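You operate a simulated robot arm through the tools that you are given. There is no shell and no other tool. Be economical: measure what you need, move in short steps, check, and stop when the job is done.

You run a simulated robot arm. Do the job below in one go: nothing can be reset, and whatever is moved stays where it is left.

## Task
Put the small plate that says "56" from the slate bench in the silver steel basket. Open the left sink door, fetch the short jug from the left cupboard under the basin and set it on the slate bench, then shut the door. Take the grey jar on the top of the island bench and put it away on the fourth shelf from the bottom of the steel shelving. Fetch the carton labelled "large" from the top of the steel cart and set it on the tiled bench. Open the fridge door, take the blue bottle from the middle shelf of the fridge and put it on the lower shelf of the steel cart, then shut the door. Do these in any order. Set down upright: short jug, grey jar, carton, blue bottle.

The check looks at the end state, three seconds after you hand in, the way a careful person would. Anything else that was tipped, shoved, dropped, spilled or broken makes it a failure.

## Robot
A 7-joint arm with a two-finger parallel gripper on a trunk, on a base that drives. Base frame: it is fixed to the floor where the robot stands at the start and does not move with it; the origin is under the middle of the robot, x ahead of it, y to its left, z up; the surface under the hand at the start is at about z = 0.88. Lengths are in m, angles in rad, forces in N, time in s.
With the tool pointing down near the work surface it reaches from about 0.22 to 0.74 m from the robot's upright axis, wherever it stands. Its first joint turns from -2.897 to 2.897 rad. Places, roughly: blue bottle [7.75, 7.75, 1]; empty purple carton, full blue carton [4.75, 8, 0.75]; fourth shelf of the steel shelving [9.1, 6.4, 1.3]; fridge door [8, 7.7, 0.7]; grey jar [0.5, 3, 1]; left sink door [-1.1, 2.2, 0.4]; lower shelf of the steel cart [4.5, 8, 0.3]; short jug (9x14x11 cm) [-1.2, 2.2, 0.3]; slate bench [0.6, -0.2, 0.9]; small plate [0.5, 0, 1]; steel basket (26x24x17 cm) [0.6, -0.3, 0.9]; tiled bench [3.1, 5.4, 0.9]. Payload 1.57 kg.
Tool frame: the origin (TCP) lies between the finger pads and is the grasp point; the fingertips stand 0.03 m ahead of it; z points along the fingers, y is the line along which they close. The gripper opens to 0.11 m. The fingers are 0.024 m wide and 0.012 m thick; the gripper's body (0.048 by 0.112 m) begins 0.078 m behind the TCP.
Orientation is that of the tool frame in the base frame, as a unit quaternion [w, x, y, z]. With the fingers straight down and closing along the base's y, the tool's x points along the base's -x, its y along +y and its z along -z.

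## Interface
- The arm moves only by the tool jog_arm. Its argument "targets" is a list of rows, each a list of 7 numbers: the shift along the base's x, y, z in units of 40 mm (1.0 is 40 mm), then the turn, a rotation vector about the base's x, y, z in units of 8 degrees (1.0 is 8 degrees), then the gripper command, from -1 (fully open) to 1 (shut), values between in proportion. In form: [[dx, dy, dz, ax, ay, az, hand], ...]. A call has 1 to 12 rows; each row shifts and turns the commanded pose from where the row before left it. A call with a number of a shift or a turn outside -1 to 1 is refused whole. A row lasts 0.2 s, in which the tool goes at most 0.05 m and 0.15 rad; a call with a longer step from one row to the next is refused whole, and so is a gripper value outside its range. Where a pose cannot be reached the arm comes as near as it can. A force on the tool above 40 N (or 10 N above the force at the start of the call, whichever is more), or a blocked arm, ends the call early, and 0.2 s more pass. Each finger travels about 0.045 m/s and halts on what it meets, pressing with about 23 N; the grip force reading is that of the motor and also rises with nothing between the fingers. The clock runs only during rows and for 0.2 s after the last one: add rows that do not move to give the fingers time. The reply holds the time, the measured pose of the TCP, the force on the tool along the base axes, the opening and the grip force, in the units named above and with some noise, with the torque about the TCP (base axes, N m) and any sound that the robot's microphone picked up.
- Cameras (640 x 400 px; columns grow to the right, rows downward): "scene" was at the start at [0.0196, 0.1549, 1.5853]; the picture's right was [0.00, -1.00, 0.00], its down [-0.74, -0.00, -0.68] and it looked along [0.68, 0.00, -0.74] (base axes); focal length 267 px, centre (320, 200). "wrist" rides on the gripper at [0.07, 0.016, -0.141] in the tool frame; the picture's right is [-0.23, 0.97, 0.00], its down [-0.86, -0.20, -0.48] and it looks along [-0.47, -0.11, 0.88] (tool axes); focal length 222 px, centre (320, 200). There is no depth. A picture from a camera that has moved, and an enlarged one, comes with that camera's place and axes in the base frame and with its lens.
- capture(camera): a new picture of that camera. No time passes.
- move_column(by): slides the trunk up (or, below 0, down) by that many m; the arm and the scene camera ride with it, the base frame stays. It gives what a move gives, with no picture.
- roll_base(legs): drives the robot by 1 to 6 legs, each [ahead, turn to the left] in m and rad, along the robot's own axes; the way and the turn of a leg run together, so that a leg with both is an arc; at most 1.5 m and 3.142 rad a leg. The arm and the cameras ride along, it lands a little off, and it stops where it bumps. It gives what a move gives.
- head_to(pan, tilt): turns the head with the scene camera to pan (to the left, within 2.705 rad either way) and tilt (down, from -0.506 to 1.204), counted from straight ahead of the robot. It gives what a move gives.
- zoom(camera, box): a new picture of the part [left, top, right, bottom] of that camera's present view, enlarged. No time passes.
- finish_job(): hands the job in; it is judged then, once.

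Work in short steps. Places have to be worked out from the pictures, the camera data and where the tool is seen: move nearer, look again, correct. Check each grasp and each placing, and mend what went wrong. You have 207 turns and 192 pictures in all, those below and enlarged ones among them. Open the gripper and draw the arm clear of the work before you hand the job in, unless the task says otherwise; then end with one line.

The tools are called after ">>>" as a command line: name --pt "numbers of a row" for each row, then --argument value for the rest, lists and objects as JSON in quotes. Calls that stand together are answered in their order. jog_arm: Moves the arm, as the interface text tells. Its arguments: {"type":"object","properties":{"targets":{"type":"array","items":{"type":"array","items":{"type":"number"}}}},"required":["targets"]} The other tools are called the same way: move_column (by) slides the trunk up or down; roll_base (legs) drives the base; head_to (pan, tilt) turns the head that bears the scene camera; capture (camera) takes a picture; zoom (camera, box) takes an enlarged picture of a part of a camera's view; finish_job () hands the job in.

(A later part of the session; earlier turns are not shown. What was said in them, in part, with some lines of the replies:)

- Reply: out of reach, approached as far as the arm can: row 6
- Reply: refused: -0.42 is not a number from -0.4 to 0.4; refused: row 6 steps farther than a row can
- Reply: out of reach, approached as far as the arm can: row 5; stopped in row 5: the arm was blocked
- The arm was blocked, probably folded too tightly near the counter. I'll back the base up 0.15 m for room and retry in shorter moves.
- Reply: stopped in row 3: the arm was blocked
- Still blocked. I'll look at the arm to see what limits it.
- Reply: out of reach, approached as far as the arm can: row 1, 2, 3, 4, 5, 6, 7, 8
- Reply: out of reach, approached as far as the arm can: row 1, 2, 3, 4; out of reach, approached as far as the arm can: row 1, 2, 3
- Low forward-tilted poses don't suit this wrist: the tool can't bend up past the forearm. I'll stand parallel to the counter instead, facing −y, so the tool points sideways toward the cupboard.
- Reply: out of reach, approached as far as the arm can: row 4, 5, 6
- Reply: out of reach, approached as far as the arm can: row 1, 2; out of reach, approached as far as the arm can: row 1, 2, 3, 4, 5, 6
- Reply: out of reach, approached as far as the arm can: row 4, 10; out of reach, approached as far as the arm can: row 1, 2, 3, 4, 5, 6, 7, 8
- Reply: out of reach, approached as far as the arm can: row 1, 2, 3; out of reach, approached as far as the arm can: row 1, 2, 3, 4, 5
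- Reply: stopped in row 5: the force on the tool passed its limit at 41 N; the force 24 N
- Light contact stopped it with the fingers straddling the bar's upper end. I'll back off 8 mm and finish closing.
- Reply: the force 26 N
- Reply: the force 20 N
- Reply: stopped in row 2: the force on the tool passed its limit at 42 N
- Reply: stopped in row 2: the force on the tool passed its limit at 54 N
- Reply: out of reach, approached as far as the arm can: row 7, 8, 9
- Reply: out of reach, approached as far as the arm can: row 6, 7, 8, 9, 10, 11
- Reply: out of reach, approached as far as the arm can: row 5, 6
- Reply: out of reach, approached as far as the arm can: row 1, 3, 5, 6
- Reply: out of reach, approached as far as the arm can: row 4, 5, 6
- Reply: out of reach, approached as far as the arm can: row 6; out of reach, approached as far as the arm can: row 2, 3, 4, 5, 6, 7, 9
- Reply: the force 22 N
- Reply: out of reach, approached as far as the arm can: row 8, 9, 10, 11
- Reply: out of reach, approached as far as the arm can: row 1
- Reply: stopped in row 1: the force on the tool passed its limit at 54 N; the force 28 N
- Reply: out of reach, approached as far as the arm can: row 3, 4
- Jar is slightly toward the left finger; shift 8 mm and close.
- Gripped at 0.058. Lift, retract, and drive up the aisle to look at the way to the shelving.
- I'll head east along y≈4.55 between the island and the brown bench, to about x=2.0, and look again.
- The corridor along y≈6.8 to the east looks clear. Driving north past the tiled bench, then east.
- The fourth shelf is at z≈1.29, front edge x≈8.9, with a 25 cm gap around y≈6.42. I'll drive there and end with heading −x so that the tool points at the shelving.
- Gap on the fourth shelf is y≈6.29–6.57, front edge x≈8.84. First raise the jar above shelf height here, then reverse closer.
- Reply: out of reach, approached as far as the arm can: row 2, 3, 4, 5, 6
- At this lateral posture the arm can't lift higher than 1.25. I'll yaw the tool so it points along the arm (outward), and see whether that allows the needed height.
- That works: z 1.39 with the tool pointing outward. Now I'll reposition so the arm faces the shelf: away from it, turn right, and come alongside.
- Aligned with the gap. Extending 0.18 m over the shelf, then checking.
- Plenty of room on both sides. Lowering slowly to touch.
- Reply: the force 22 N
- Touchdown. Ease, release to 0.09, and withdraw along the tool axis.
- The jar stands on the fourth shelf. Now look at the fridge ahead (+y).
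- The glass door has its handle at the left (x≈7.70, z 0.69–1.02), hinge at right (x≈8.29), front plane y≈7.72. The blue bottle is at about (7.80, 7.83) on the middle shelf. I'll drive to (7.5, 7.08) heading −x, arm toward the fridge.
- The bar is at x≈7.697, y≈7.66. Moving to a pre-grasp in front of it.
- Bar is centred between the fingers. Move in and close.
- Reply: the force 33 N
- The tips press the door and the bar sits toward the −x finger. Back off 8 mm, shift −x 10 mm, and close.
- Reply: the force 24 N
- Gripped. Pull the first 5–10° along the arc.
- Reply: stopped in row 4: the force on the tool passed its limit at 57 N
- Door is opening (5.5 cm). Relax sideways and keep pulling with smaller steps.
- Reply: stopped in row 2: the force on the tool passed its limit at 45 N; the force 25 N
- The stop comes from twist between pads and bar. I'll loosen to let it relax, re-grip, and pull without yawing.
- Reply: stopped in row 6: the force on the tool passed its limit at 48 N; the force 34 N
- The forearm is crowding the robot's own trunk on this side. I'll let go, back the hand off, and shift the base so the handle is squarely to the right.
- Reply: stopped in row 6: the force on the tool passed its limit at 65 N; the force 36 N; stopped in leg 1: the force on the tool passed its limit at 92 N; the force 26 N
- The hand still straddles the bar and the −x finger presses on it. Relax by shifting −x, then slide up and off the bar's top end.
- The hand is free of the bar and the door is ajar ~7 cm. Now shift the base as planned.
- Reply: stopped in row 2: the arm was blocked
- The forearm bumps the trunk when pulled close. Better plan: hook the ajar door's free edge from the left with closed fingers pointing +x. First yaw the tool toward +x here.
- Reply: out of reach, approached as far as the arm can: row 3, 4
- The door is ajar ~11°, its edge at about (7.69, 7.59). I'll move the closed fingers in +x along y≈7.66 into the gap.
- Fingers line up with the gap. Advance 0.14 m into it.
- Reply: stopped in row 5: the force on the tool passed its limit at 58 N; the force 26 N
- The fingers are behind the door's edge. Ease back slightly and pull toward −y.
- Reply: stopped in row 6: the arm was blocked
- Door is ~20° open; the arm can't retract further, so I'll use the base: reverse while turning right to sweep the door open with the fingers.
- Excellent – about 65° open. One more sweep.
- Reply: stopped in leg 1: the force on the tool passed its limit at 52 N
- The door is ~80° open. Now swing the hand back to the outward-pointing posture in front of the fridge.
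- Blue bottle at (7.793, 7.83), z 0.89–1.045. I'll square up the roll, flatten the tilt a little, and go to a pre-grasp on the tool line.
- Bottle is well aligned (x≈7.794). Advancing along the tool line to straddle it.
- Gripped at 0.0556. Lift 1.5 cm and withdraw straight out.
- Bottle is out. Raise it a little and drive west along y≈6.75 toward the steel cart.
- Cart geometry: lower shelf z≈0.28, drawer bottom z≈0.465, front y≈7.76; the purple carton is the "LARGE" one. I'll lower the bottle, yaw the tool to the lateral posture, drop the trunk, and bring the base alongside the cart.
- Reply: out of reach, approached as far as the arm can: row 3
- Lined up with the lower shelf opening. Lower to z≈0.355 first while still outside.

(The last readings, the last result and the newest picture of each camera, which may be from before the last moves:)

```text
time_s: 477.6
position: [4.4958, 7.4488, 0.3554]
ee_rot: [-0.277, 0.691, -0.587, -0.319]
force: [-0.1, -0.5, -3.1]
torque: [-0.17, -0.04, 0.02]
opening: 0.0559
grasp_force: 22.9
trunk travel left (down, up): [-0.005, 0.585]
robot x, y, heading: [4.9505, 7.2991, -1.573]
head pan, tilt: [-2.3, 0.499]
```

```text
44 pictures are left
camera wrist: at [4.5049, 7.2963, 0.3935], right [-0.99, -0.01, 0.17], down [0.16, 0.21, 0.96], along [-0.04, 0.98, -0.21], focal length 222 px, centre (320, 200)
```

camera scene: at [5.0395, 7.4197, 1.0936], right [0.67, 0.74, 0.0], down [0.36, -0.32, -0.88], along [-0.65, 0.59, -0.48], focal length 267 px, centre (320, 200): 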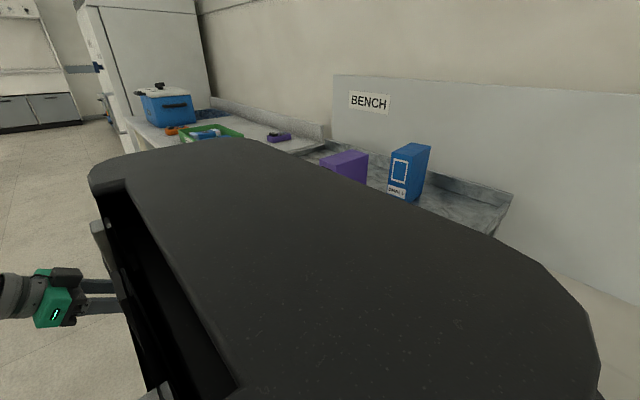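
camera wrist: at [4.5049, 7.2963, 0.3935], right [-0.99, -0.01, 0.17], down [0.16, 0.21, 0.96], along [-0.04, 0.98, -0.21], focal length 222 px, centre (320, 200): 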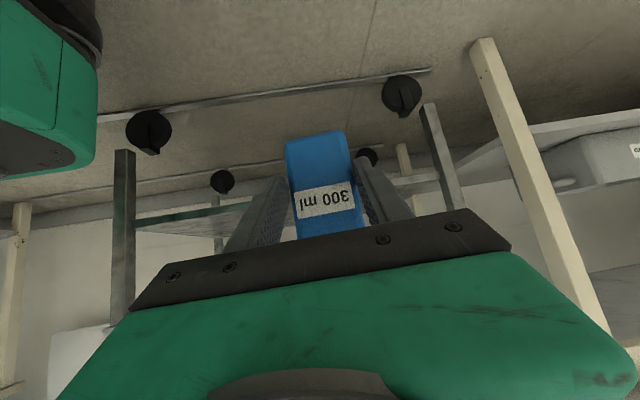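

Shelf edge reads z≈0.275–0.28. Insert slowly in +y, in two stages.

>>> jog_arm --pt "0 0.9 -0.08 0 0 0 0.5" --pt "0 0.9 -0.08 0 0 0 0.5" --pt "0 0.9 0 0 0 0 0.5" --pt "0 0.9 0 0 0 0 0.5" --pt "0 0.9 0 0 0 0 0.5" --pt "0 0.9 0 0 0 0 0.5" --pt "0 0 0 0 0 0 0.5"

>>> capture --camera "wrist"

```text
time_s: 479.2
position: [4.4959, 7.6652, 0.3502]
ee_rot: [-0.277, 0.691, -0.586, -0.32]
force: [-0.2, 0.1, -3.6]
torque: [-0.18, -0.02, 0.0]
opening: 0.0558
grasp_force: 23.2
trunk travel left (down, up): [-0.005, 0.585]
robot x, y, heading: [4.9531, 7.2997, -1.566]
head pan, tilt: [-2.3, 0.499]
```

```text
43 pictures are left
camera wrist: at [4.5054, 7.5131, 0.3871], right [-0.99, -0.01, 0.17], down [0.16, 0.21, 0.96], along [-0.04, 0.98, -0.21], focal length 222 px, centre (320, 200)
```

wrist: 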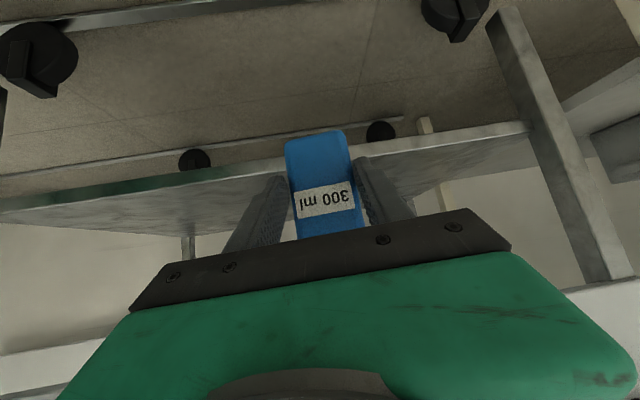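

Shelf top may be nearer 0.29, so I'll raise 9 mm to keep clearance and move in the rest of the way.

>>> jog_arm --pt "0 0 0.22 0 0 0 0.5" --pt "0 0.6 0 0 0 0 0.5" --pt "0 0.6 0 0 0 0 0.5" --pt "0 0.6 0 0 0 0 0.5" --pt "0 0.6 0 0 0 0 0.5" --pt "0 0.6 0 0 0 0 0.5" --pt "0 0.4 0 0 0 0 0.5" --pt "0 0 0 0 0 0 0.5"

>>> capture --camera "wrist"

```text
time_s: 481.1
position: [4.4967, 7.7998, 0.3573]
ee_rot: [-0.276, 0.691, -0.587, -0.319]
force: [-0.1, -0.3, -4.2]
torque: [-0.19, 0.01, -0.04]
opening: 0.0556
grasp_force: 23.0
trunk travel left (down, up): [-0.005, 0.585]
robot x, y, heading: [4.9503, 7.3027, -1.573]
head pan, tilt: [-2.3, 0.499]
```

```text
42 pictures are left
camera wrist: at [4.505, 7.6485, 0.3954], right [-0.99, -0.01, 0.17], down [0.16, 0.21, 0.96], along [-0.04, 0.98, -0.21], focal length 222 px, centre (320, 200)
```

wrist: 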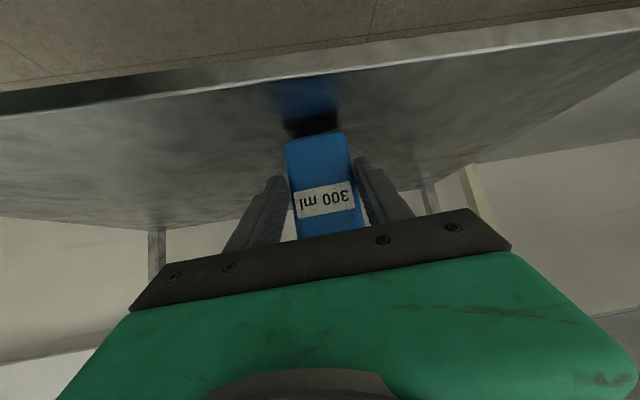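

The bottle is over the shelf but close to its front edge; go 2 cm further, then lower to contact.

>>> jog_arm --pt "0 0.5 0 0 0 0 0.5" --pt "0 0 -0.15 0 0 0 0.5" --pt "0 0 -0.15 0 0 0 0.5" --pt "0 0 -0.1 0 0 0 0.5" --pt "0 0 -0.1 0 0 0 0.5" --pt "0 0 0 0 0 0 0.5"

```text
time_s: 482.4
position: [4.4949, 7.8216, 0.3437]
ee_rot: [-0.276, 0.69, -0.586, -0.324]
force: [-2.6, 6.1, 21.8]
torque: [0.63, 0.26, 0.01]
opening: 0.0557
grasp_force: 22.9
trunk travel left (down, up): [-0.005, 0.585]
robot x, y, heading: [4.9547, 7.2977, -1.576]
head pan, tilt: [-2.3, 0.499]
```

Contact. Ease, open, and back straight out.

>>> jog_arm --pt "0 0 0.07 0 0 0 0.5" --pt "0 0 0 0 0 0 0" --pt "0 0 0 0 0 0 -0.4" --pt "0 0 0 0 0 0 -0.5" --pt "0 -0.4 0 0 0 0 -0.5" --pt "0 -0.7 0.1 0 0 0 -0.5" --pt "0 -0.8 0.1 0 0 0 -0.5" --pt "0 -0.9 0 0 0 0 -0.5" --pt "0 -0.9 0 0 0 0 -0.5" --pt "0 -0.9 0 0 0 0 -0.5" --pt "0 -0.9 0 0 0 0 -0.5" --pt "0 -0.9 0 0 0 0 -0.5"

>>> capture --camera "wrist"

```text
time_s: 485.1
position: [4.4967, 7.5653, 0.3485]
ee_rot: [-0.277, 0.691, -0.587, -0.319]
force: [-0.1, -0.4, -0.1]
torque: [-0.02, -0.01, 0.0]
opening: 0.0824
grasp_force: 0.1
trunk travel left (down, up): [-0.005, 0.585]
robot x, y, heading: [4.9518, 7.2963, -1.571]
head pan, tilt: [-2.3, 0.499]
```

```text
41 pictures are left
camera wrist: at [4.5046, 7.413, 0.3862], right [-0.99, -0.01, 0.17], down [0.16, 0.21, 0.96], along [-0.04, 0.98, -0.21], focal length 222 px, centre (320, 200)
```

wrist: 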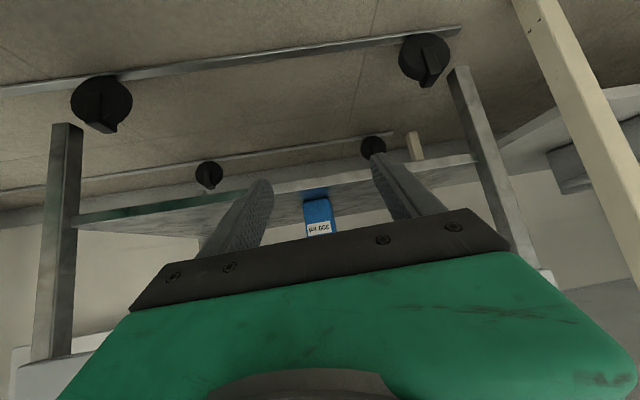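

The bottle stands on the lower shelf. Now the carton: pull the arm clear, move away from the cart, and return the tool to the outward posture.

>>> jog_arm --pt "0 -0.9 0.3 0 0 0 -1" --pt "0 -0.9 0.3 0 0 0 -1" --pt "0 -0.9 0.6 0 0 0 -1" --pt "0 -0.9 0.8 0 0 0 -1" --pt "0 -0.6 0.8 0 0 0 -1" --pt "0 0 0.9 0 0 0 -1" --pt "0 0 0.9 0 0 0 -1" --pt "0 0 0.9 0 0 0 -1" --pt "0 0 0.9 0 0 0 -1" --pt "0 0 0.9 0 0 0 -1"

>>> roll_base --legs '[[0.35, 0]]'

>>> jog_arm --pt "0 0 0 0 0 1 -1" --pt "0 0 0 0 0 1 -1" --pt "0 0 0 0 0 1 -1" --pt "0 0 0 0 0 1 -1" --pt "0 0 0 0 0 1 -1" --pt "0 0 0 0 0 1 -1" --pt "0 0 0.3 0 0 1 -1" --pt "0 0 0.6 0 0 1 -1" --pt "0 0 0.6 0 0 1 -1" --pt "0 0 0.6 0 0 1 -1" --pt "0 0 0.6 0 0 1 -1" --pt "0 0 0.6 0 0 0 -1"

>>> jog_arm --pt "0 0 0.8 0 0 0 -1" --pt "0 0 0.8 0 0 0 -1" --pt "0 0 0.8 0 0 0 -1" --pt "0 0 0.8 0 0 0 -1" --pt "0 0 0.8 0 0 0 -1" --pt "0 0 0 0 0 0 -1"

>>> roll_base --legs '[[0, -2.356], [0.38, 0], [0, 0.785]]'

>>> head_to --pan -1.6 --tilt 0.5

>>> capture --camera "scene"

>>> capture --camera "wrist"

```text
time_s: 487.2
position: [4.4946, 7.3969, 0.6415]
ee_rot: [-0.277, 0.691, -0.586, -0.319]
force: [0.9, -0.4, 0.5]
torque: [0.02, -0.01, -0.02]
opening: 0.1099
grasp_force: 0.0
trunk travel left (down, up): [-0.005, 0.585]
robot x, y, heading: [4.9526, 7.2992, -1.574]
head pan, tilt: [-2.3, 0.499]
```

```text
time_s: 489.5
position: [4.4953, 7.0475, 0.6419]
ee_rot: [-0.276, 0.691, -0.586, -0.319]
force: [-0.2, -0.1, 0.1]
torque: [-0.01, 0.0, 0.01]
opening: 0.1099
grasp_force: 0.1
trunk travel left (down, up): [-0.005, 0.585]
robot x, y, heading: [4.9522, 6.9531, -1.57]
head pan, tilt: [-2.3, 0.499]
```

```text
time_s: 492.1
position: [4.4941, 7.0474, 0.7746]
ee_rot: [0.023, 0.904, 0.059, -0.422]
force: [0.2, -0.7, 0.1]
torque: [-0.01, -0.01, -0.02]
opening: 0.1099
grasp_force: 0.1
trunk travel left (down, up): [-0.005, 0.585]
robot x, y, heading: [4.956, 6.9497, -1.569]
head pan, tilt: [-2.3, 0.499]
```

```text
time_s: 493.5
position: [4.4935, 7.0399, 0.9352]
ee_rot: [0.019, 0.905, 0.061, -0.421]
force: [0.2, 0.4, 0.5]
torque: [0.01, 0.0, 0.02]
opening: 0.1099
grasp_force: 0.0
trunk travel left (down, up): [-0.005, 0.585]
robot x, y, heading: [4.9512, 6.9499, -1.571]
head pan, tilt: [-2.3, 0.499]
```

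```text
time_s: 503.6
position: [4.7929, 7.6794, 0.9315]
ee_rot: [-0.287, 0.674, -0.607, -0.308]
force: [0.5, 0.3, -1.0]
torque: [0.02, 0.0, -0.01]
opening: 0.1101
grasp_force: 0.0
trunk travel left (down, up): [-0.005, 0.585]
robot x, y, heading: [4.6876, 7.2243, 3.113]
head pan, tilt: [-2.3, 0.499]
```

```text
time_s: 504.6
position: [4.7921, 7.6806, 0.9331]
ee_rot: [-0.288, 0.674, -0.607, -0.308]
force: [-0.5, 0.2, 0.3]
torque: [0.02, -0.01, 0.02]
opening: 0.1103
grasp_force: 0.0
trunk travel left (down, up): [-0.005, 0.585]
robot x, y, heading: [4.6867, 7.2224, 3.113]
head pan, tilt: [-1.6, 0.499]
```

```text
40 pictures are left
camera scene: at [4.7438, 7.1616, 1.0942], right [1.0, -0.06, 0.01], down [-0.02, -0.48, -0.88], along [0.06, 0.87, -0.48], focal length 267 px, centre (320, 200)
```

scene: 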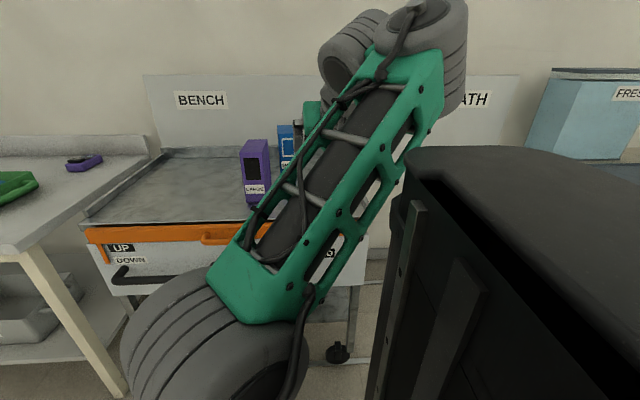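

```text
39 pictures are left
camera wrist: at [4.7917, 7.528, 0.9706], right [-0.99, 0.05, 0.16], down [0.17, 0.2, 0.96], along [0.02, 0.98, -0.21], focal length 222 px, centre (320, 200)
```

wrist: 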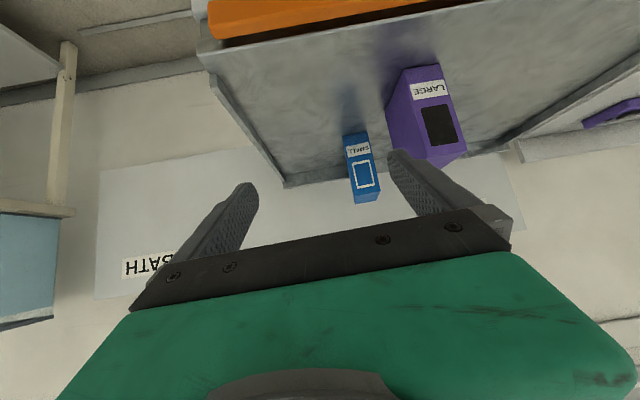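

The "LARGE" purple carton spans x 4.57–4.63, y 7.84–7.94, z 0.72–0.87. Moving to a pre-grasp in front of it.

>>> jog_arm --pt "-0.96 0.1 0 0 0 -0.13 -0.6" --pt "-0.96 0.2 0 0 0 -0.13 -0.6" --pt "-0.96 0.3 0 0 0 -0.13 -0.6" --pt "-0.96 0.5 -0.1 0 0 -0.13 -0.6" --pt "-0.96 0.6 -0.2 0 0 -0.13 -0.6" --pt "0 0.6 -0.2 0 0 0 -0.6" --pt "0 0 0 0 0 0 -0.6"

>>> capture --camera "wrist"

```text
time_s: 506.2
position: [4.6052, 7.7691, 0.9132]
ee_rot: [-0.301, 0.644, -0.637, -0.297]
force: [0.3, 0.0, -0.5]
torque: [0.02, 0.02, -0.03]
opening: 0.0879
grasp_force: 0.1
trunk travel left (down, up): [-0.005, 0.585]
robot x, y, heading: [4.6857, 7.223, 3.109]
head pan, tilt: [-1.6, 0.499]
```

```text
38 pictures are left
camera wrist: at [4.5915, 7.6171, 0.9514], right [-0.98, 0.14, 0.17], down [0.19, 0.18, 0.96], along [0.1, 0.97, -0.21], focal length 222 px, centre (320, 200)
```

wrist: 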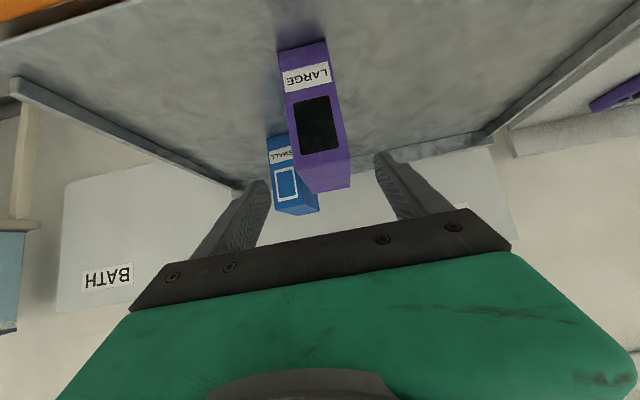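

Centred at x≈4.605. Advance to straddle the carton and close.

>>> jog_arm --pt "0 0.73 -0.55 0 0 0 -0.6" --pt "0 0.73 -0.55 0 0 0 -0.6" --pt "0 0.73 -0.55 0 0 0 -0.6" --pt "0 0.7 -0.55 0 0 0 -0.6" --pt "0 0 0 0 0 0 -0.6" --pt "0 0 0 0 0 0 -0.2" --pt "0 0 0 0 0 0 0.1" --pt "0 0 0 0 0 0 0.3" --pt "0 0 0 0 0 0 0.3"

>>> capture --camera "wrist"

```text
time_s: 508.2
position: [4.6052, 7.8846, 0.8262]
ee_rot: [-0.3, 0.644, -0.638, -0.297]
force: [0.2, -0.5, -0.8]
torque: [0.1, 0.02, -0.02]
opening: 0.0595
grasp_force: 23.1
trunk travel left (down, up): [-0.005, 0.585]
robot x, y, heading: [4.6871, 7.2216, 3.11]
head pan, tilt: [-1.6, 0.499]
```

```text
37 pictures are left
camera wrist: at [4.5906, 7.7329, 0.8636], right [-0.98, 0.14, 0.17], down [0.19, 0.18, 0.96], along [0.1, 0.97, -0.21], focal length 222 px, centre (320, 200)
```

wrist: 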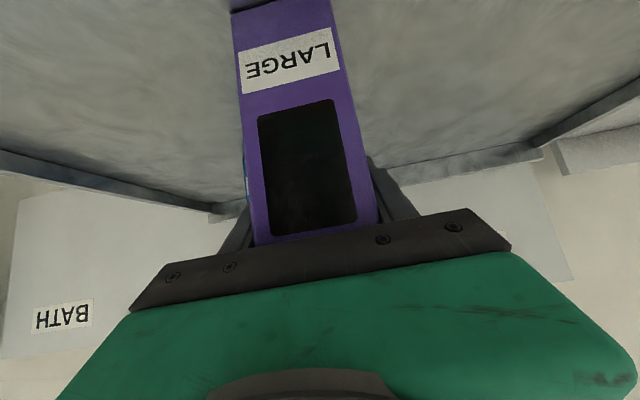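

Carton gripped. Lift, retract, raise the trunk, and drive to the west side of the tiled bench.

>>> jog_arm --pt "0 0 0.6 0 0 0 0.4" --pt "0 0 0.9 0 0 0 0.4" --pt "0 0 0.9 0 0 0 0.4" --pt "0 -0.6 0.2 0 0 0 0.4" --pt "0 -0.9 0 0 0 0 0.4" --pt "0 -0.9 0 0 0 0 0.4" --pt "0 -0.9 0 0 0 0 0.4" --pt "0 -0.9 0 0 0 0 0.4"

>>> move_column --by 0.3

>>> roll_base --legs '[[0, 0.228], [1.2, 0], [1.18, 0], [0, -1.77]]'

>>> head_to --pan -1.9 --tilt 0.5

>>> capture --camera "scene"

```text
time_s: 510.1
position: [4.6069, 7.7166, 0.929]
ee_rot: [-0.299, 0.644, -0.638, -0.297]
force: [-0.1, 1.1, -1.1]
torque: [0.0, 0.0, 0.01]
opening: 0.0599
grasp_force: 23.1
trunk travel left (down, up): [-0.005, 0.585]
robot x, y, heading: [4.6884, 7.223, 3.108]
head pan, tilt: [-1.6, 0.499]
```

```text
time_s: 513.0
position: [4.606, 7.7164, 1.2307]
ee_rot: [-0.301, 0.644, -0.638, -0.298]
force: [0.2, 0.0, -0.5]
torque: [0.01, 0.01, 0.01]
opening: 0.0596
grasp_force: 23.3
trunk travel left (down, up): [-0.305, 0.285]
robot x, y, heading: [4.6864, 7.2204, 3.109]
head pan, tilt: [-1.6, 0.499]
```

```text
time_s: 529.8
position: [2.8417, 6.8623, 1.2301]
ee_rot: [0.423, -0.021, 0.906, 0.006]
force: [0.4, 0.7, -0.3]
torque: [0.0, -0.03, 0.02]
opening: 0.0594
grasp_force: 23.1
trunk travel left (down, up): [-0.305, 0.285]
robot x, y, heading: [2.3485, 6.762, 1.575]
head pan, tilt: [-1.6, 0.499]
```

```text
time_s: 530.6
position: [2.8399, 6.8624, 1.2302]
ee_rot: [0.423, -0.02, 0.906, 0.005]
force: [0.2, 0.1, 0.0]
torque: [0.02, 0.01, 0.06]
opening: 0.0597
grasp_force: 23.1
trunk travel left (down, up): [-0.305, 0.285]
robot x, y, heading: [2.3482, 6.762, 1.575]
head pan, tilt: [-1.901, 0.499]
```

```text
36 pictures are left
camera scene: at [2.2818, 6.6733, 1.3936], right [-0.32, -0.95, 0.0], down [-0.45, 0.15, -0.88], along [0.83, -0.28, -0.48], focal length 267 px, centre (320, 200)
```

scene: 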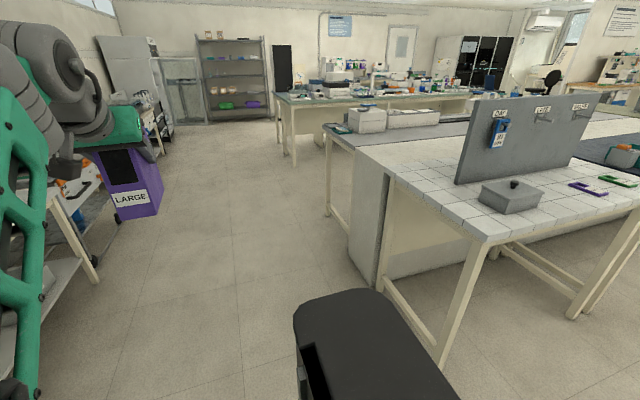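

Spot chosen at about (2.95, 5.46), between the grey box and the purple tag. Reverse 1.4 m alongside the bench.

>>> roll_base --legs '[[-0.7, 0], [-0.7, 0]]'

>>> head_to --pan -1.4 --tilt 0.7

>>> capture --camera "scene"

>>> capture --camera "wrist"

```text
time_s: 537.9
position: [2.8531, 5.4694, 1.2293]
ee_rot: [0.422, -0.025, 0.906, 0.007]
force: [-0.2, -0.3, -1.6]
torque: [0.04, 0.02, 0.01]
opening: 0.0596
grasp_force: 23.2
trunk travel left (down, up): [-0.305, 0.285]
robot x, y, heading: [2.3627, 5.3635, 1.585]
head pan, tilt: [-1.901, 0.499]
```

```text
time_s: 538.8
position: [2.8524, 5.4692, 1.2304]
ee_rot: [0.422, -0.025, 0.906, 0.008]
force: [-0.6, 0.3, -0.1]
torque: [-0.01, 0.0, 0.03]
opening: 0.0596
grasp_force: 23.1
trunk travel left (down, up): [-0.305, 0.285]
robot x, y, heading: [2.3662, 5.3628, 1.588]
head pan, tilt: [-1.4, 0.7]
```

```text
35 pictures are left
camera scene: at [2.2943, 5.3171, 1.3759], right [0.19, -0.98, 0.0], down [-0.63, -0.12, -0.77], along [0.75, 0.14, -0.64], focal length 267 px, centre (320, 200)
```

scene: 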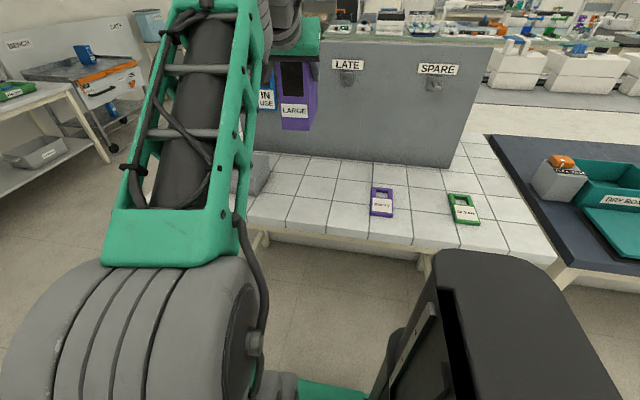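

```text
34 pictures are left
camera wrist: at [2.7003, 5.4788, 1.2676], right [0.09, 0.98, 0.17], down [0.19, -0.18, 0.96], along [0.98, -0.06, -0.21], focal length 222 px, centre (320, 200)
```

wrist: 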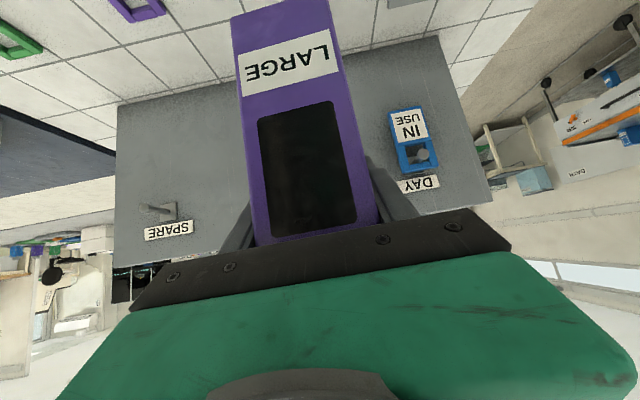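

Extend a bit and lower to just above the tiles.

>>> jog_arm --pt "0.6 0 -0.3 0 0 0 0.4" --pt "0.6 0 -0.7 0 0 0 0.4" --pt "0.5 0 -0.9 0 0 0 0.4" --pt "0 0 -0.9 0 0 0 0.4" --pt "0 0 -0.9 0 0 0 0.4" --pt "0 0 -0.9 0 0 0 0.4" --pt "0 0 -0.6 0 0 0 0.4" --pt "0 0 0 0 0 0 0.4"

>>> capture --camera "wrist"

```text
time_s: 540.6
position: [2.9218, 5.4693, 1.022]
ee_rot: [0.422, -0.026, 0.906, 0.008]
force: [-0.1, 0.0, -0.7]
torque: [0.0, -0.02, -0.03]
opening: 0.0597
grasp_force: 23.8
trunk travel left (down, up): [-0.305, 0.285]
robot x, y, heading: [2.3642, 5.3621, 1.587]
head pan, tilt: [-1.4, 0.7]
```

```text
33 pictures are left
camera wrist: at [2.7686, 5.4787, 1.0597], right [0.09, 0.98, 0.17], down [0.19, -0.18, 0.96], along [0.98, -0.06, -0.21], focal length 222 px, centre (320, 200)
```

wrist: 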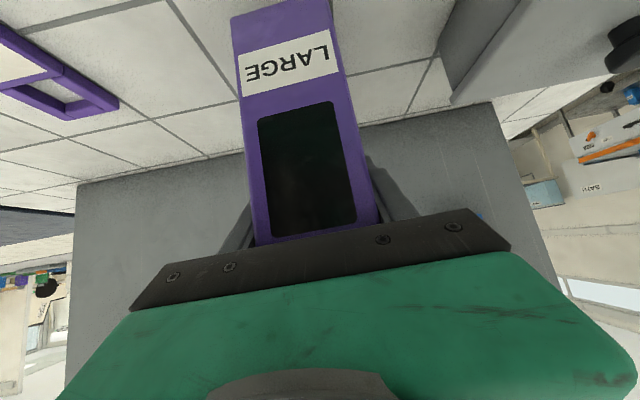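

Clear on both sides. Lower slowly to contact.

>>> jog_arm --pt "0 0 -0.3 0 0 0 0.4" --pt "0 0 -0.2 0 0 0 0.4" --pt "0 0 -0.15 0 0 0 0.4" --pt "0 0 -0.12 0 0 0 0.4" --pt "0 0 -0.12 0 0 0 0.4" --pt "0 0 0 0 0 0 0.4"

```text
time_s: 542.0
position: [2.9211, 5.4693, 0.9866]
ee_rot: [0.422, -0.025, 0.906, 0.007]
force: [-0.3, 1.3, -1.4]
torque: [-0.02, -0.04, -0.01]
opening: 0.0596
grasp_force: 23.0
trunk travel left (down, up): [-0.305, 0.285]
robot x, y, heading: [2.3624, 5.363, 1.588]
head pan, tilt: [-1.4, 0.7]
```

>>> jog_arm --pt "0 0 -0.1 0 0 0 0.4" --pt "0 0 -0.1 0 0 0 0.4" --pt "0 0 -0.1 0 0 0 0.4" --pt "0 0 -0.1 0 0 0 0.4" --pt "0 0 0 0 0 0 0.4"

```text
time_s: 543.2
position: [2.92, 5.4689, 0.9743]
ee_rot: [0.426, -0.026, 0.904, 0.008]
force: [-0.1, 1.9, 27.3]
torque: [0.4, 0.24, -0.03]
opening: 0.0597
grasp_force: 23.1
trunk travel left (down, up): [-0.305, 0.285]
robot x, y, heading: [2.3591, 5.3613, 1.589]
head pan, tilt: [-1.4, 0.7]
```

Contact. Ease up 4 mm, release and withdraw along the tool axis.

>>> jog_arm --pt "0 0 0.1 0 0 0 0.4" --pt "0 0 0 0 0 0 0" --pt "0 0 0 0 0 0 -0.4" --pt "0 0 0 0 0 0 -0.6" --pt "0 0 0 0 0 0 -0.6" --pt "-0.5 0 0.42 0 0 0 -0.6" --pt "-0.7 0 0.58 0 0 0 -0.6" --pt "-0.7 0 0.58 0 0 0 -0.6" --pt "-0.7 0 0.58 0 0 0 -0.6" --pt "-0.4 0 0.8 0 0 0 -0.6" --pt "0 0 0.8 0 0 0 -0.6" --pt "0 0 0.8 0 0 0 -0.6"

>>> capture --camera "wrist"

```text
time_s: 545.8
position: [2.8, 5.4688, 1.1576]
ee_rot: [0.423, -0.025, 0.906, 0.007]
force: [0.1, 0.5, -0.4]
torque: [-0.02, 0.02, 0.0]
opening: 0.0878
grasp_force: 0.1
trunk travel left (down, up): [-0.305, 0.285]
robot x, y, heading: [2.3649, 5.3643, 1.588]
head pan, tilt: [-1.4, 0.7]
```

```text
32 pictures are left
camera wrist: at [2.6475, 5.4795, 1.1945], right [0.09, 0.98, 0.17], down [0.19, -0.18, 0.96], along [0.98, -0.06, -0.21], focal length 222 px, centre (320, 200)
```

wrist: 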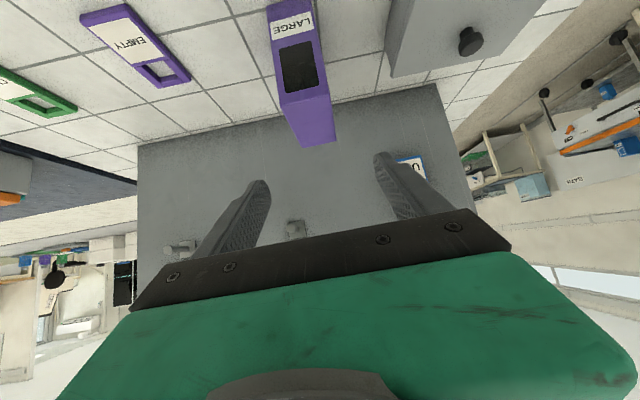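

The carton stands on the tiled bench. Last: shut the fridge door. Close the fingers and drive back east.

>>> jog_arm --pt "0 0 0 0 0 0 0" --pt "0 0 0 0 0 0 1" --pt "0 0 0 0 0 0 1" --pt "0 0 0 0 0 0 1" --pt "0 0 0 0 0 0 1"

>>> roll_base --legs '[[1.4, 0], [0, -1.588], [1.25, 0], [1.25, 0], [1.25, 0], [1.2, 0]]'

>>> head_to --pan 0.5 --tilt 0.3

>>> capture --camera "scene"

```text
time_s: 547.0
position: [2.8, 5.4697, 1.1564]
ee_rot: [0.423, -0.026, 0.906, 0.008]
force: [0.8, -0.5, -1.0]
torque: [-0.03, 0.01, 0.01]
opening: 0.0
grasp_force: 8.6
trunk travel left (down, up): [-0.305, 0.285]
robot x, y, heading: [2.3611, 5.3652, 1.589]
head pan, tilt: [-1.4, 0.7]
```

```text
time_s: 581.2
position: [7.3821, 6.2642, 1.1558]
ee_rot: [0.299, 0.632, 0.65, -0.298]
force: [-0.4, -0.2, 0.7]
torque: [-0.01, -0.02, -0.02]
opening: 0.0
grasp_force: 21.2
trunk travel left (down, up): [-0.305, 0.285]
robot x, y, heading: [7.2905, 6.7072, -0.014]
head pan, tilt: [-1.4, 0.7]
```

```text
time_s: 583.1
position: [7.3817, 6.263, 1.1566]
ee_rot: [0.3, 0.631, 0.65, -0.298]
force: [-0.6, -0.2, 0.1]
torque: [0.01, -0.01, 0.02]
opening: 0.0
grasp_force: 21.0
trunk travel left (down, up): [-0.305, 0.285]
robot x, y, heading: [7.2858, 6.7071, -0.009]
head pan, tilt: [0.499, 0.3]
```

```text
31 pictures are left
camera scene: at [7.3124, 6.902, 1.412], right [0.47, -0.88, 0.0], down [-0.26, -0.14, -0.96], along [0.84, 0.45, -0.3], focal length 267 px, centre (320, 200)
```

scene: 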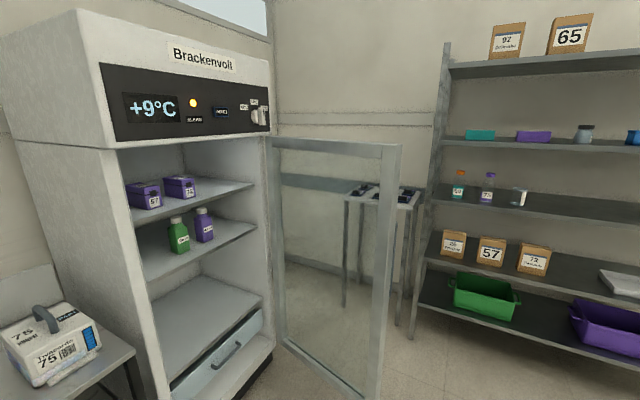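

The door stands ~86° open, tip at (8.25, 7.10). I'll go round its tip to the outer side: drive to (8.35, 6.50) and turn (rightwards) to heading 135°.

>>> roll_base --legs '[[0, -0.183], [1.084, 0], [0, -1.9], [0, -1.835]]'

>>> head_to --pan -1.3 --tilt 0.45

>>> capture --camera "scene"

>>> capture --camera "wrist"

```text
time_s: 598.3
position: [8.5874, 6.8873, 1.1559]
ee_rot: [0.386, -0.376, 0.825, 0.171]
force: [-0.3, -0.7, 0.8]
torque: [-0.01, 0.04, -0.01]
opening: 0.0
grasp_force: 21.3
trunk travel left (down, up): [-0.305, 0.285]
robot x, y, heading: [8.3531, 6.5014, 2.385]
head pan, tilt: [0.499, 0.3]
```

```text
time_s: 600.1
position: [8.5865, 6.8876, 1.1567]
ee_rot: [0.387, -0.375, 0.825, 0.171]
force: [0.1, -0.3, 0.4]
torque: [0.01, -0.01, 0.03]
opening: 0.0
grasp_force: 20.9
trunk travel left (down, up): [-0.305, 0.285]
robot x, y, heading: [8.3547, 6.5018, 2.384]
head pan, tilt: [-1.3, 0.45]
```

```text
30 pictures are left
camera scene: at [8.3389, 6.4288, 1.3981], right [0.88, -0.47, 0.0], down [-0.2, -0.39, -0.9], along [0.42, 0.8, -0.44], focal length 267 px, centre (320, 200)
```

scene: 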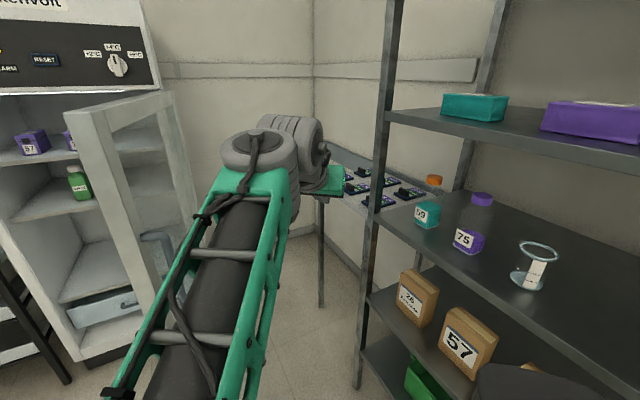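

```text
29 pictures are left
camera wrist: at [8.4749, 6.7843, 1.1943], right [-0.64, 0.75, 0.17], down [0.26, 0.01, 0.96], along [0.72, 0.66, -0.21], focal length 222 px, centre (320, 200)
```

wrist: 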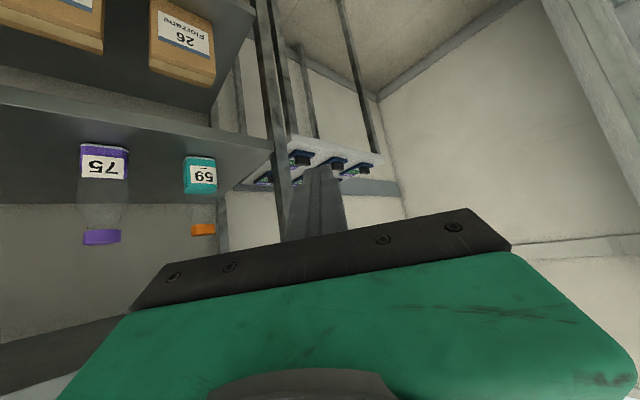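

The hand is on the outer side of the door. Drive forward to sweep it shut, in stages.

>>> roll_base --legs '[[0.5, 0], [0.2, 0]]'

>>> capture --camera "scene"

```text
time_s: 603.1
position: [8.2227, 7.2287, 1.1564]
ee_rot: [0.386, -0.38, 0.823, 0.173]
force: [-0.4, 0.1, -0.2]
torque: [-0.01, 0.02, -0.02]
opening: 0.0002
grasp_force: 21.1
trunk travel left (down, up): [-0.305, 0.285]
robot x, y, heading: [7.9987, 6.8399, 2.403]
head pan, tilt: [-1.3, 0.45]
stopped in leg 1: the robot was blocked; the commanded pose is now the measured one
```

```text
28 pictures are left
camera scene: at [7.9793, 6.7681, 1.3981], right [0.89, -0.45, 0.0], down [-0.2, -0.39, -0.9], along [0.41, 0.8, -0.44], focal length 267 px, centre (320, 200)
```

scene: 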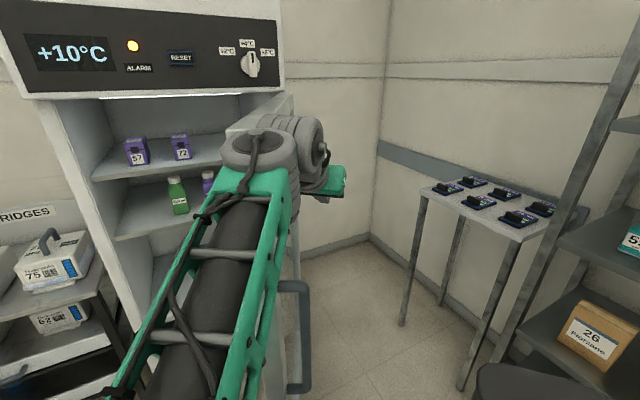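

The hand body, not just the fingertips, was catching the door's edge. Back up a little, yaw the tool so the hand stays on the outer side, and push again.

>>> roll_base --legs '[[-0.14, 0]]'

>>> jog_arm --pt "0 0 0 0 0 1 1" --pt "0 0 0 0 0 1 1" --pt "0 0 0 0 0 1 1" --pt "0 0 0 0 0 1 1" --pt "0 0 0 0 0 1 1" --pt "0 0 0 0 0 1 1" --pt "0 0 0 0 0 1 1" --pt "0 0 0 0 0 1 1" --pt "0 0 0 0 0 0 1"

>>> capture --camera "wrist"

```text
time_s: 604.4
position: [8.3268, 7.1345, 1.1565]
ee_rot: [0.385, -0.381, 0.822, 0.174]
force: [0.1, 0.2, 0.0]
torque: [0.0, -0.02, -0.01]
opening: 0.0002
grasp_force: 21.4
trunk travel left (down, up): [-0.305, 0.285]
robot x, y, heading: [8.1022, 6.7442, 2.402]
head pan, tilt: [-1.3, 0.45]
```

```text
time_s: 606.4
position: [8.315, 7.1371, 1.146]
ee_rot: [-0.293, 0.661, -0.62, -0.305]
force: [-0.3, 0.1, 0.3]
torque: [0.01, -0.01, 0.0]
opening: 0.0002
grasp_force: 21.3
out of reach, approached as far as the arm can: row 6, 7, 8
trunk travel left (down, up): [-0.305, 0.285]
robot x, y, heading: [8.1018, 6.7468, 2.401]
head pan, tilt: [-1.3, 0.45]
```

```text
27 pictures are left
camera wrist: at [8.3086, 6.9845, 1.1835], right [-0.98, 0.09, 0.17], down [0.18, 0.19, 0.96], along [0.05, 0.98, -0.21], focal length 222 px, centre (320, 200)
```

wrist: 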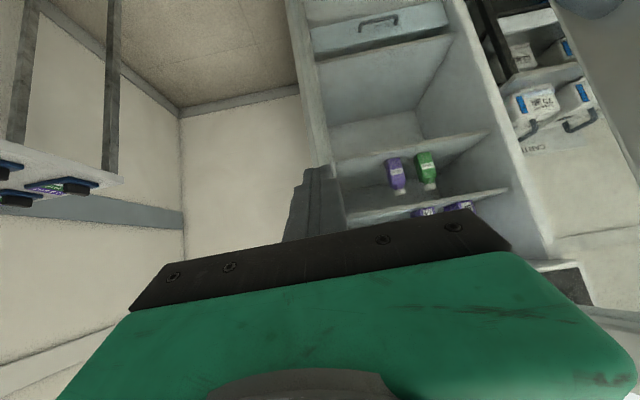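

The hand is on the door's outer side with the tool pointing +y. Pushing forward again.

>>> roll_base --legs '[[0.35, 0]]'

>>> capture --camera "wrist"

>>> capture --camera "scene"

```text
time_s: 608.1
position: [8.1569, 7.2805, 1.1451]
ee_rot: [-0.293, 0.66, -0.622, -0.302]
force: [-0.3, 0.3, -0.3]
torque: [0.0, -0.02, -0.04]
opening: 0.0
grasp_force: 21.6
trunk travel left (down, up): [-0.305, 0.285]
robot x, y, heading: [7.9409, 6.889, 2.402]
head pan, tilt: [-1.3, 0.45]
stopped in leg 1: the force on the tool passed its limit at 61 N (the readings are from after the stop); the commanded pose is now the measured one
```

```text
26 pictures are left
camera wrist: at [8.1491, 7.1284, 1.1836], right [-0.98, 0.09, 0.16], down [0.18, 0.2, 0.96], along [0.06, 0.98, -0.21], focal length 222 px, centre (320, 200)
```

wrist: 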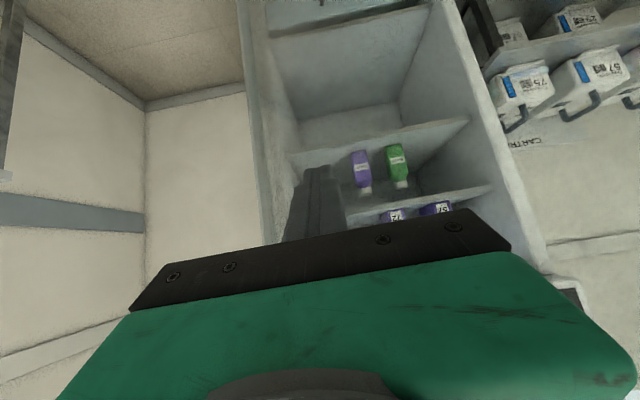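

```text
25 pictures are left
camera scene: at [7.9215, 6.8162, 1.3981], right [0.89, -0.45, 0.0], down [-0.2, -0.39, -0.9], along [0.41, 0.8, -0.44], focal length 267 px, centre (320, 200)
```

scene: 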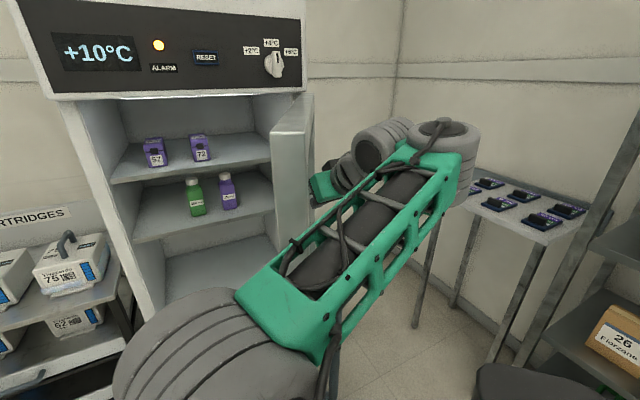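

The base push tripped the force limit on impact. I'll push gently with the arm instead.

>>> jog_arm --pt "-0.3 0.1 0 0 0 0 1" --pt "-0.4 0.15 0 0 0 0 1" --pt "-0.5 0.2 0 0 0 0 1" --pt "-0.5 0.2 0 0 0 0 1" --pt "-0.5 0.2 0 0 0 0 1" --pt "-0.5 0.2 0 0 0 0 1"

>>> capture --camera "scene"

```text
time_s: 608.6
position: [8.1527, 7.2815, 1.1458]
ee_rot: [-0.296, 0.652, -0.63, -0.301]
force: [24.9, -18.7, 8.0]
torque: [0.96, 2.15, 2.14]
opening: 0.0001
grasp_force: 21.6
trunk travel left (down, up): [-0.305, 0.285]
robot x, y, heading: [7.9367, 6.8882, 2.398]
head pan, tilt: [-1.3, 0.45]
stopped in row 2: the force on the tool passed its limit at 53 N (the readings are from after the stop); the commanded pose is now the measured one
```

```text
24 pictures are left
camera scene: at [7.9254, 6.8128, 1.3981], right [0.89, -0.46, 0.0], down [-0.2, -0.39, -0.9], along [0.41, 0.8, -0.43], focal length 267 px, centre (320, 200)
```

scene: 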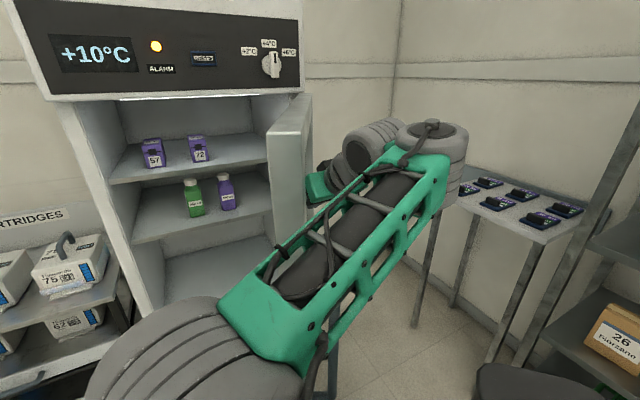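

The robot's own base was blocking the door's swing. Back away, extend the arm toward the door, and sweep by turning left with the base kept outside the door's arc.

>>> roll_base --legs '[[-0.26, 0]]'

>>> jog_arm --pt "0 0.7 0 0 0 0 1" --pt "0 0.8 0 0 0 0 1" --pt "0 0.8 0 0 0 0 1" --pt "0 0.8 0 0 0 0 1" --pt "0 0.7 0 0 0 0 1" --pt "0 0 0 0 0 0 1"

>>> roll_base --legs '[[0, 0.35], [0, 0.38]]'

>>> capture --camera "scene"

```text
time_s: 610.5
position: [8.3367, 7.11, 1.1446]
ee_rot: [-0.295, 0.655, -0.627, -0.301]
force: [-0.6, 1.2, -0.2]
torque: [-0.01, 0.03, -0.02]
opening: 0.0001
grasp_force: 21.3
trunk travel left (down, up): [-0.305, 0.285]
robot x, y, heading: [8.1295, 6.7114, 2.399]
head pan, tilt: [-1.3, 0.45]
```

```text
time_s: 611.9
position: [8.3392, 7.2624, 1.1441]
ee_rot: [-0.295, 0.655, -0.627, -0.301]
force: [-0.9, -0.3, 0.5]
torque: [-0.01, -0.01, 0.02]
opening: 0.0
grasp_force: 21.6
trunk travel left (down, up): [-0.305, 0.285]
robot x, y, heading: [8.1294, 6.7114, 2.396]
head pan, tilt: [-1.3, 0.45]
```

```text
time_s: 614.5
position: [7.922, 7.2613, 1.1444]
ee_rot: [-0.17, 0.835, -0.355, -0.385]
force: [-0.1, -0.2, -0.6]
torque: [0.03, 0.0, 0.02]
opening: 0.0
grasp_force: 21.9
trunk travel left (down, up): [-0.305, 0.285]
robot x, y, heading: [8.1285, 6.714, 3.126]
head pan, tilt: [-1.3, 0.45]
```

```text
23 pictures are left
camera scene: at [8.1647, 6.6471, 1.3981], right [0.97, 0.25, 0.0], down [0.11, -0.42, -0.9], along [-0.22, 0.87, -0.44], focal length 267 px, centre (320, 200)
```

scene: 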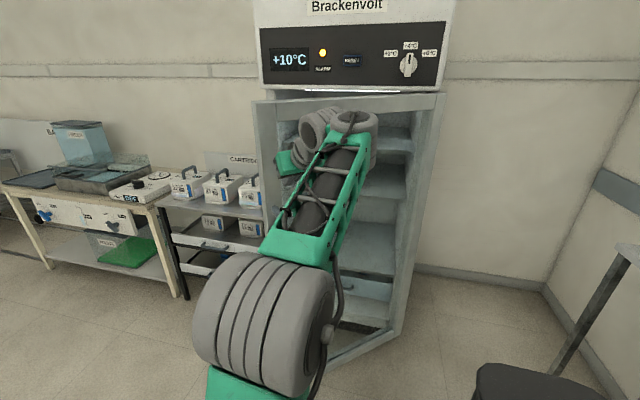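

The sweep worked: the door is now ~45–50° open. Push further with the arm, then shift the base closer in small S-moves.

>>> jog_arm --pt "-0.2 0.6 0 0 0 -0.4 1" --pt "-0.2 0.6 0 0 0 -0.4 1" --pt "-0.2 0.6 0 0 0 -0.4 1" --pt "-0.2 0.5 0 0 0 -0.4 1"

>>> roll_base --legs '[[0, -0.4], [0.36, 0], [0, 0.4], [-0.3, 0]]'

>>> capture --camera "scene"

```text
time_s: 615.5
position: [7.8915, 7.3536, 1.1443]
ee_rot: [-0.211, 0.79, -0.446, -0.365]
force: [0.3, -0.6, -0.8]
torque: [-0.02, 0.0, -0.02]
opening: 0.0
grasp_force: 21.0
trunk travel left (down, up): [-0.305, 0.285]
robot x, y, heading: [8.1302, 6.7137, 3.121]
head pan, tilt: [-1.3, 0.45]
```

```text
time_s: 621.8
position: [7.8573, 7.4941, 1.1462]
ee_rot: [-0.211, 0.79, -0.445, -0.365]
force: [-1.0, -0.5, -0.8]
torque: [-0.01, 0.01, 0.0]
opening: 0.0
grasp_force: 21.0
trunk travel left (down, up): [-0.305, 0.285]
robot x, y, heading: [8.0996, 6.8517, 3.121]
head pan, tilt: [-1.3, 0.45]
```

```text
22 pictures are left
camera scene: at [8.1318, 6.7883, 1.3981], right [0.97, 0.25, 0.0], down [0.11, -0.42, -0.9], along [-0.22, 0.87, -0.44], focal length 267 px, centre (320, 200)
```

scene: 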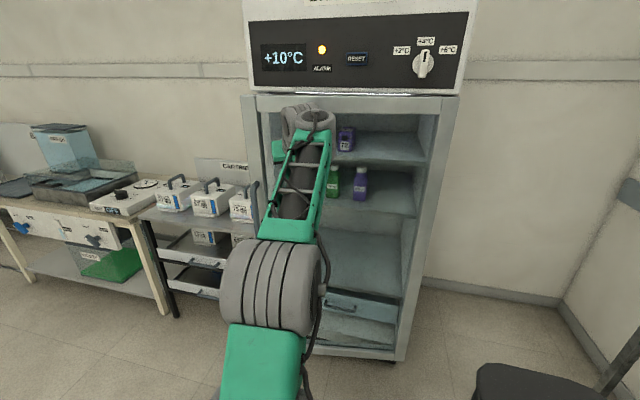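

Now ~25°. One more S-move.

>>> roll_base --legs '[[0, -0.38], [0.36, 0], [0, 0.4], [-0.3, 0]]'

>>> capture --camera "scene"

```text
time_s: 625.2
position: [7.8089, 7.6638, 1.1442]
ee_rot: [-0.276, 0.688, -0.594, -0.312]
force: [1.6, -15.9, 1.7]
torque: [-0.14, -0.01, -0.1]
opening: 0.0
grasp_force: 21.4
trunk travel left (down, up): [-0.305, 0.285]
robot x, y, heading: [7.7906, 6.9871, 2.74]
head pan, tilt: [-1.3, 0.45]
stopped in leg 2: the force on the tool passed its limit at 48 N (the readings are from after the stop); the commanded pose is now the measured one
```

```text
21 pictures are left
camera scene: at [7.7937, 6.9085, 1.398], right [0.99, -0.13, 0.0], down [-0.06, -0.43, -0.9], along [0.12, 0.89, -0.43], focal length 267 px, centre (320, 200)
```

scene: 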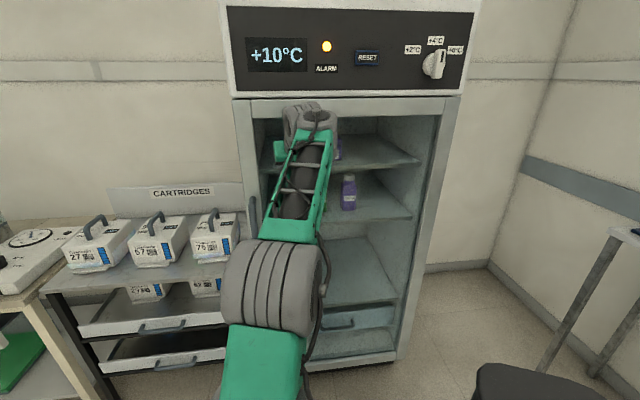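

The door looks shut; press gently to confirm it is fully seated.

>>> jog_arm --pt "0 0.1 0 0 0 0 1" --pt "0 0.1 0 0 0 0 1" --pt "0 0.1 0 0 0 0 1"

>>> zoom --camera "scene" --box '[210, 0, 490, 380]'

```text
time_s: 625.6
position: [7.8087, 7.6649, 1.145]
ee_rot: [-0.275, 0.69, -0.594, -0.309]
force: [-0.6, -29.4, 0.8]
torque: [-0.28, 0.0, -0.17]
opening: 0.0
grasp_force: 21.2
trunk travel left (down, up): [-0.305, 0.285]
robot x, y, heading: [7.786, 6.9867, 2.741]
head pan, tilt: [-1.3, 0.45]
stopped in row 2: the force on the tool passed its limit at 46 N (the readings are from after the stop); the commanded pose is now the measured one
```

```text
1.05 times, centred on (350, 190) of scene (not enlarged: the box is as wide or as high as the picture)
camera zoom: at [7.7936, 6.9064, 1.3979], right [0.99, -0.13, 0.0], down [-0.06, -0.43, -0.9], along [0.12, 0.89, -0.43], focal length 281 px, centre (288, 210)
```

zoom: 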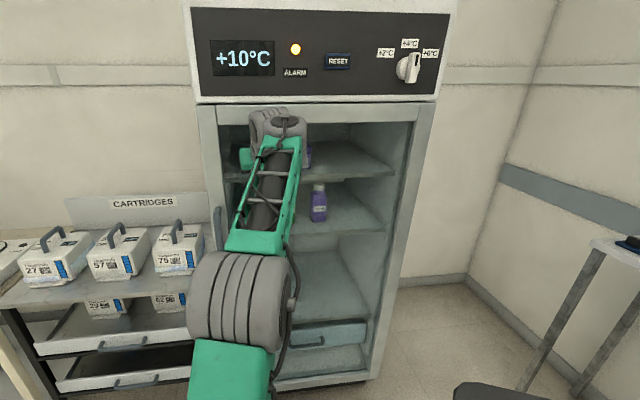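

Firm contact. Back the hand off and check the door stays shut.

>>> jog_arm --pt "0 -0.7 0.2 0 0 0 0.5" --pt "0 -0.8 0.2 0 0 0 0" --pt "0 -0.8 0 0 0 0 -0.5" --pt "0 -0.8 0 0 0 0 -1" --pt "0 0 0 0 0 0 -1" --pt "0 0 0 0 0 0 -1"

>>> roll_base --legs '[[-0.5, 0], [0, 0.4]]'

>>> head_to --pan -1.2 --tilt 0.4

>>> capture --camera "scene"

```text
time_s: 627.0
position: [7.8099, 7.5446, 1.1569]
ee_rot: [-0.274, 0.689, -0.595, -0.31]
force: [-0.9, 0.7, 0.1]
torque: [0.0, 0.02, -0.02]
opening: 0.11
grasp_force: 0.1
trunk travel left (down, up): [-0.305, 0.285]
robot x, y, heading: [7.7853, 6.9829, 2.74]
head pan, tilt: [-1.3, 0.45]
```

```text
time_s: 631.2
position: [8.0484, 7.3145, 1.1593]
ee_rot: [-0.206, 0.795, -0.443, -0.359]
force: [0.2, 0.7, 0.0]
torque: [0.01, -0.01, -0.02]
opening: 0.11
grasp_force: 0.1
trunk travel left (down, up): [-0.305, 0.285]
robot x, y, heading: [8.2479, 6.787, -3.136]
head pan, tilt: [-1.3, 0.45]
```

```text
time_s: 631.8
position: [8.0469, 7.3143, 1.1591]
ee_rot: [-0.205, 0.795, -0.443, -0.36]
force: [-0.7, -0.3, 0.0]
torque: [0.02, -0.04, 0.05]
opening: 0.1101
grasp_force: 0.0
trunk travel left (down, up): [-0.305, 0.285]
robot x, y, heading: [8.2478, 6.7935, -3.139]
head pan, tilt: [-1.201, 0.4]
```

```text
19 pictures are left
camera scene: at [8.2758, 6.7225, 1.4027], right [0.93, 0.37, 0.0], down [0.14, -0.36, -0.92], along [-0.34, 0.86, -0.39], focal length 267 px, centre (320, 200)
```

scene: 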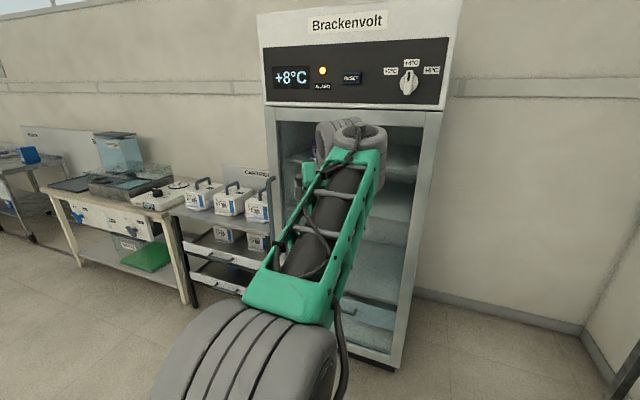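

The temperature display is already dropping (+10 to +8 °C) and the door is flush, so the fridge is shut. The gripper is open and the arm is clear of the work, so I'm handing in.

>>> finish_job

```text
The job is handed in.
```

All five jobs are done and handed in: plate "56" in the basket, jug on the slate bench, grey jar on the fourth shelf, "LARGE" carton on the tiled bench and blue bottle on the cart's lower shelf. The jug, jar, carton and bottle are upright, and both doors are shut.
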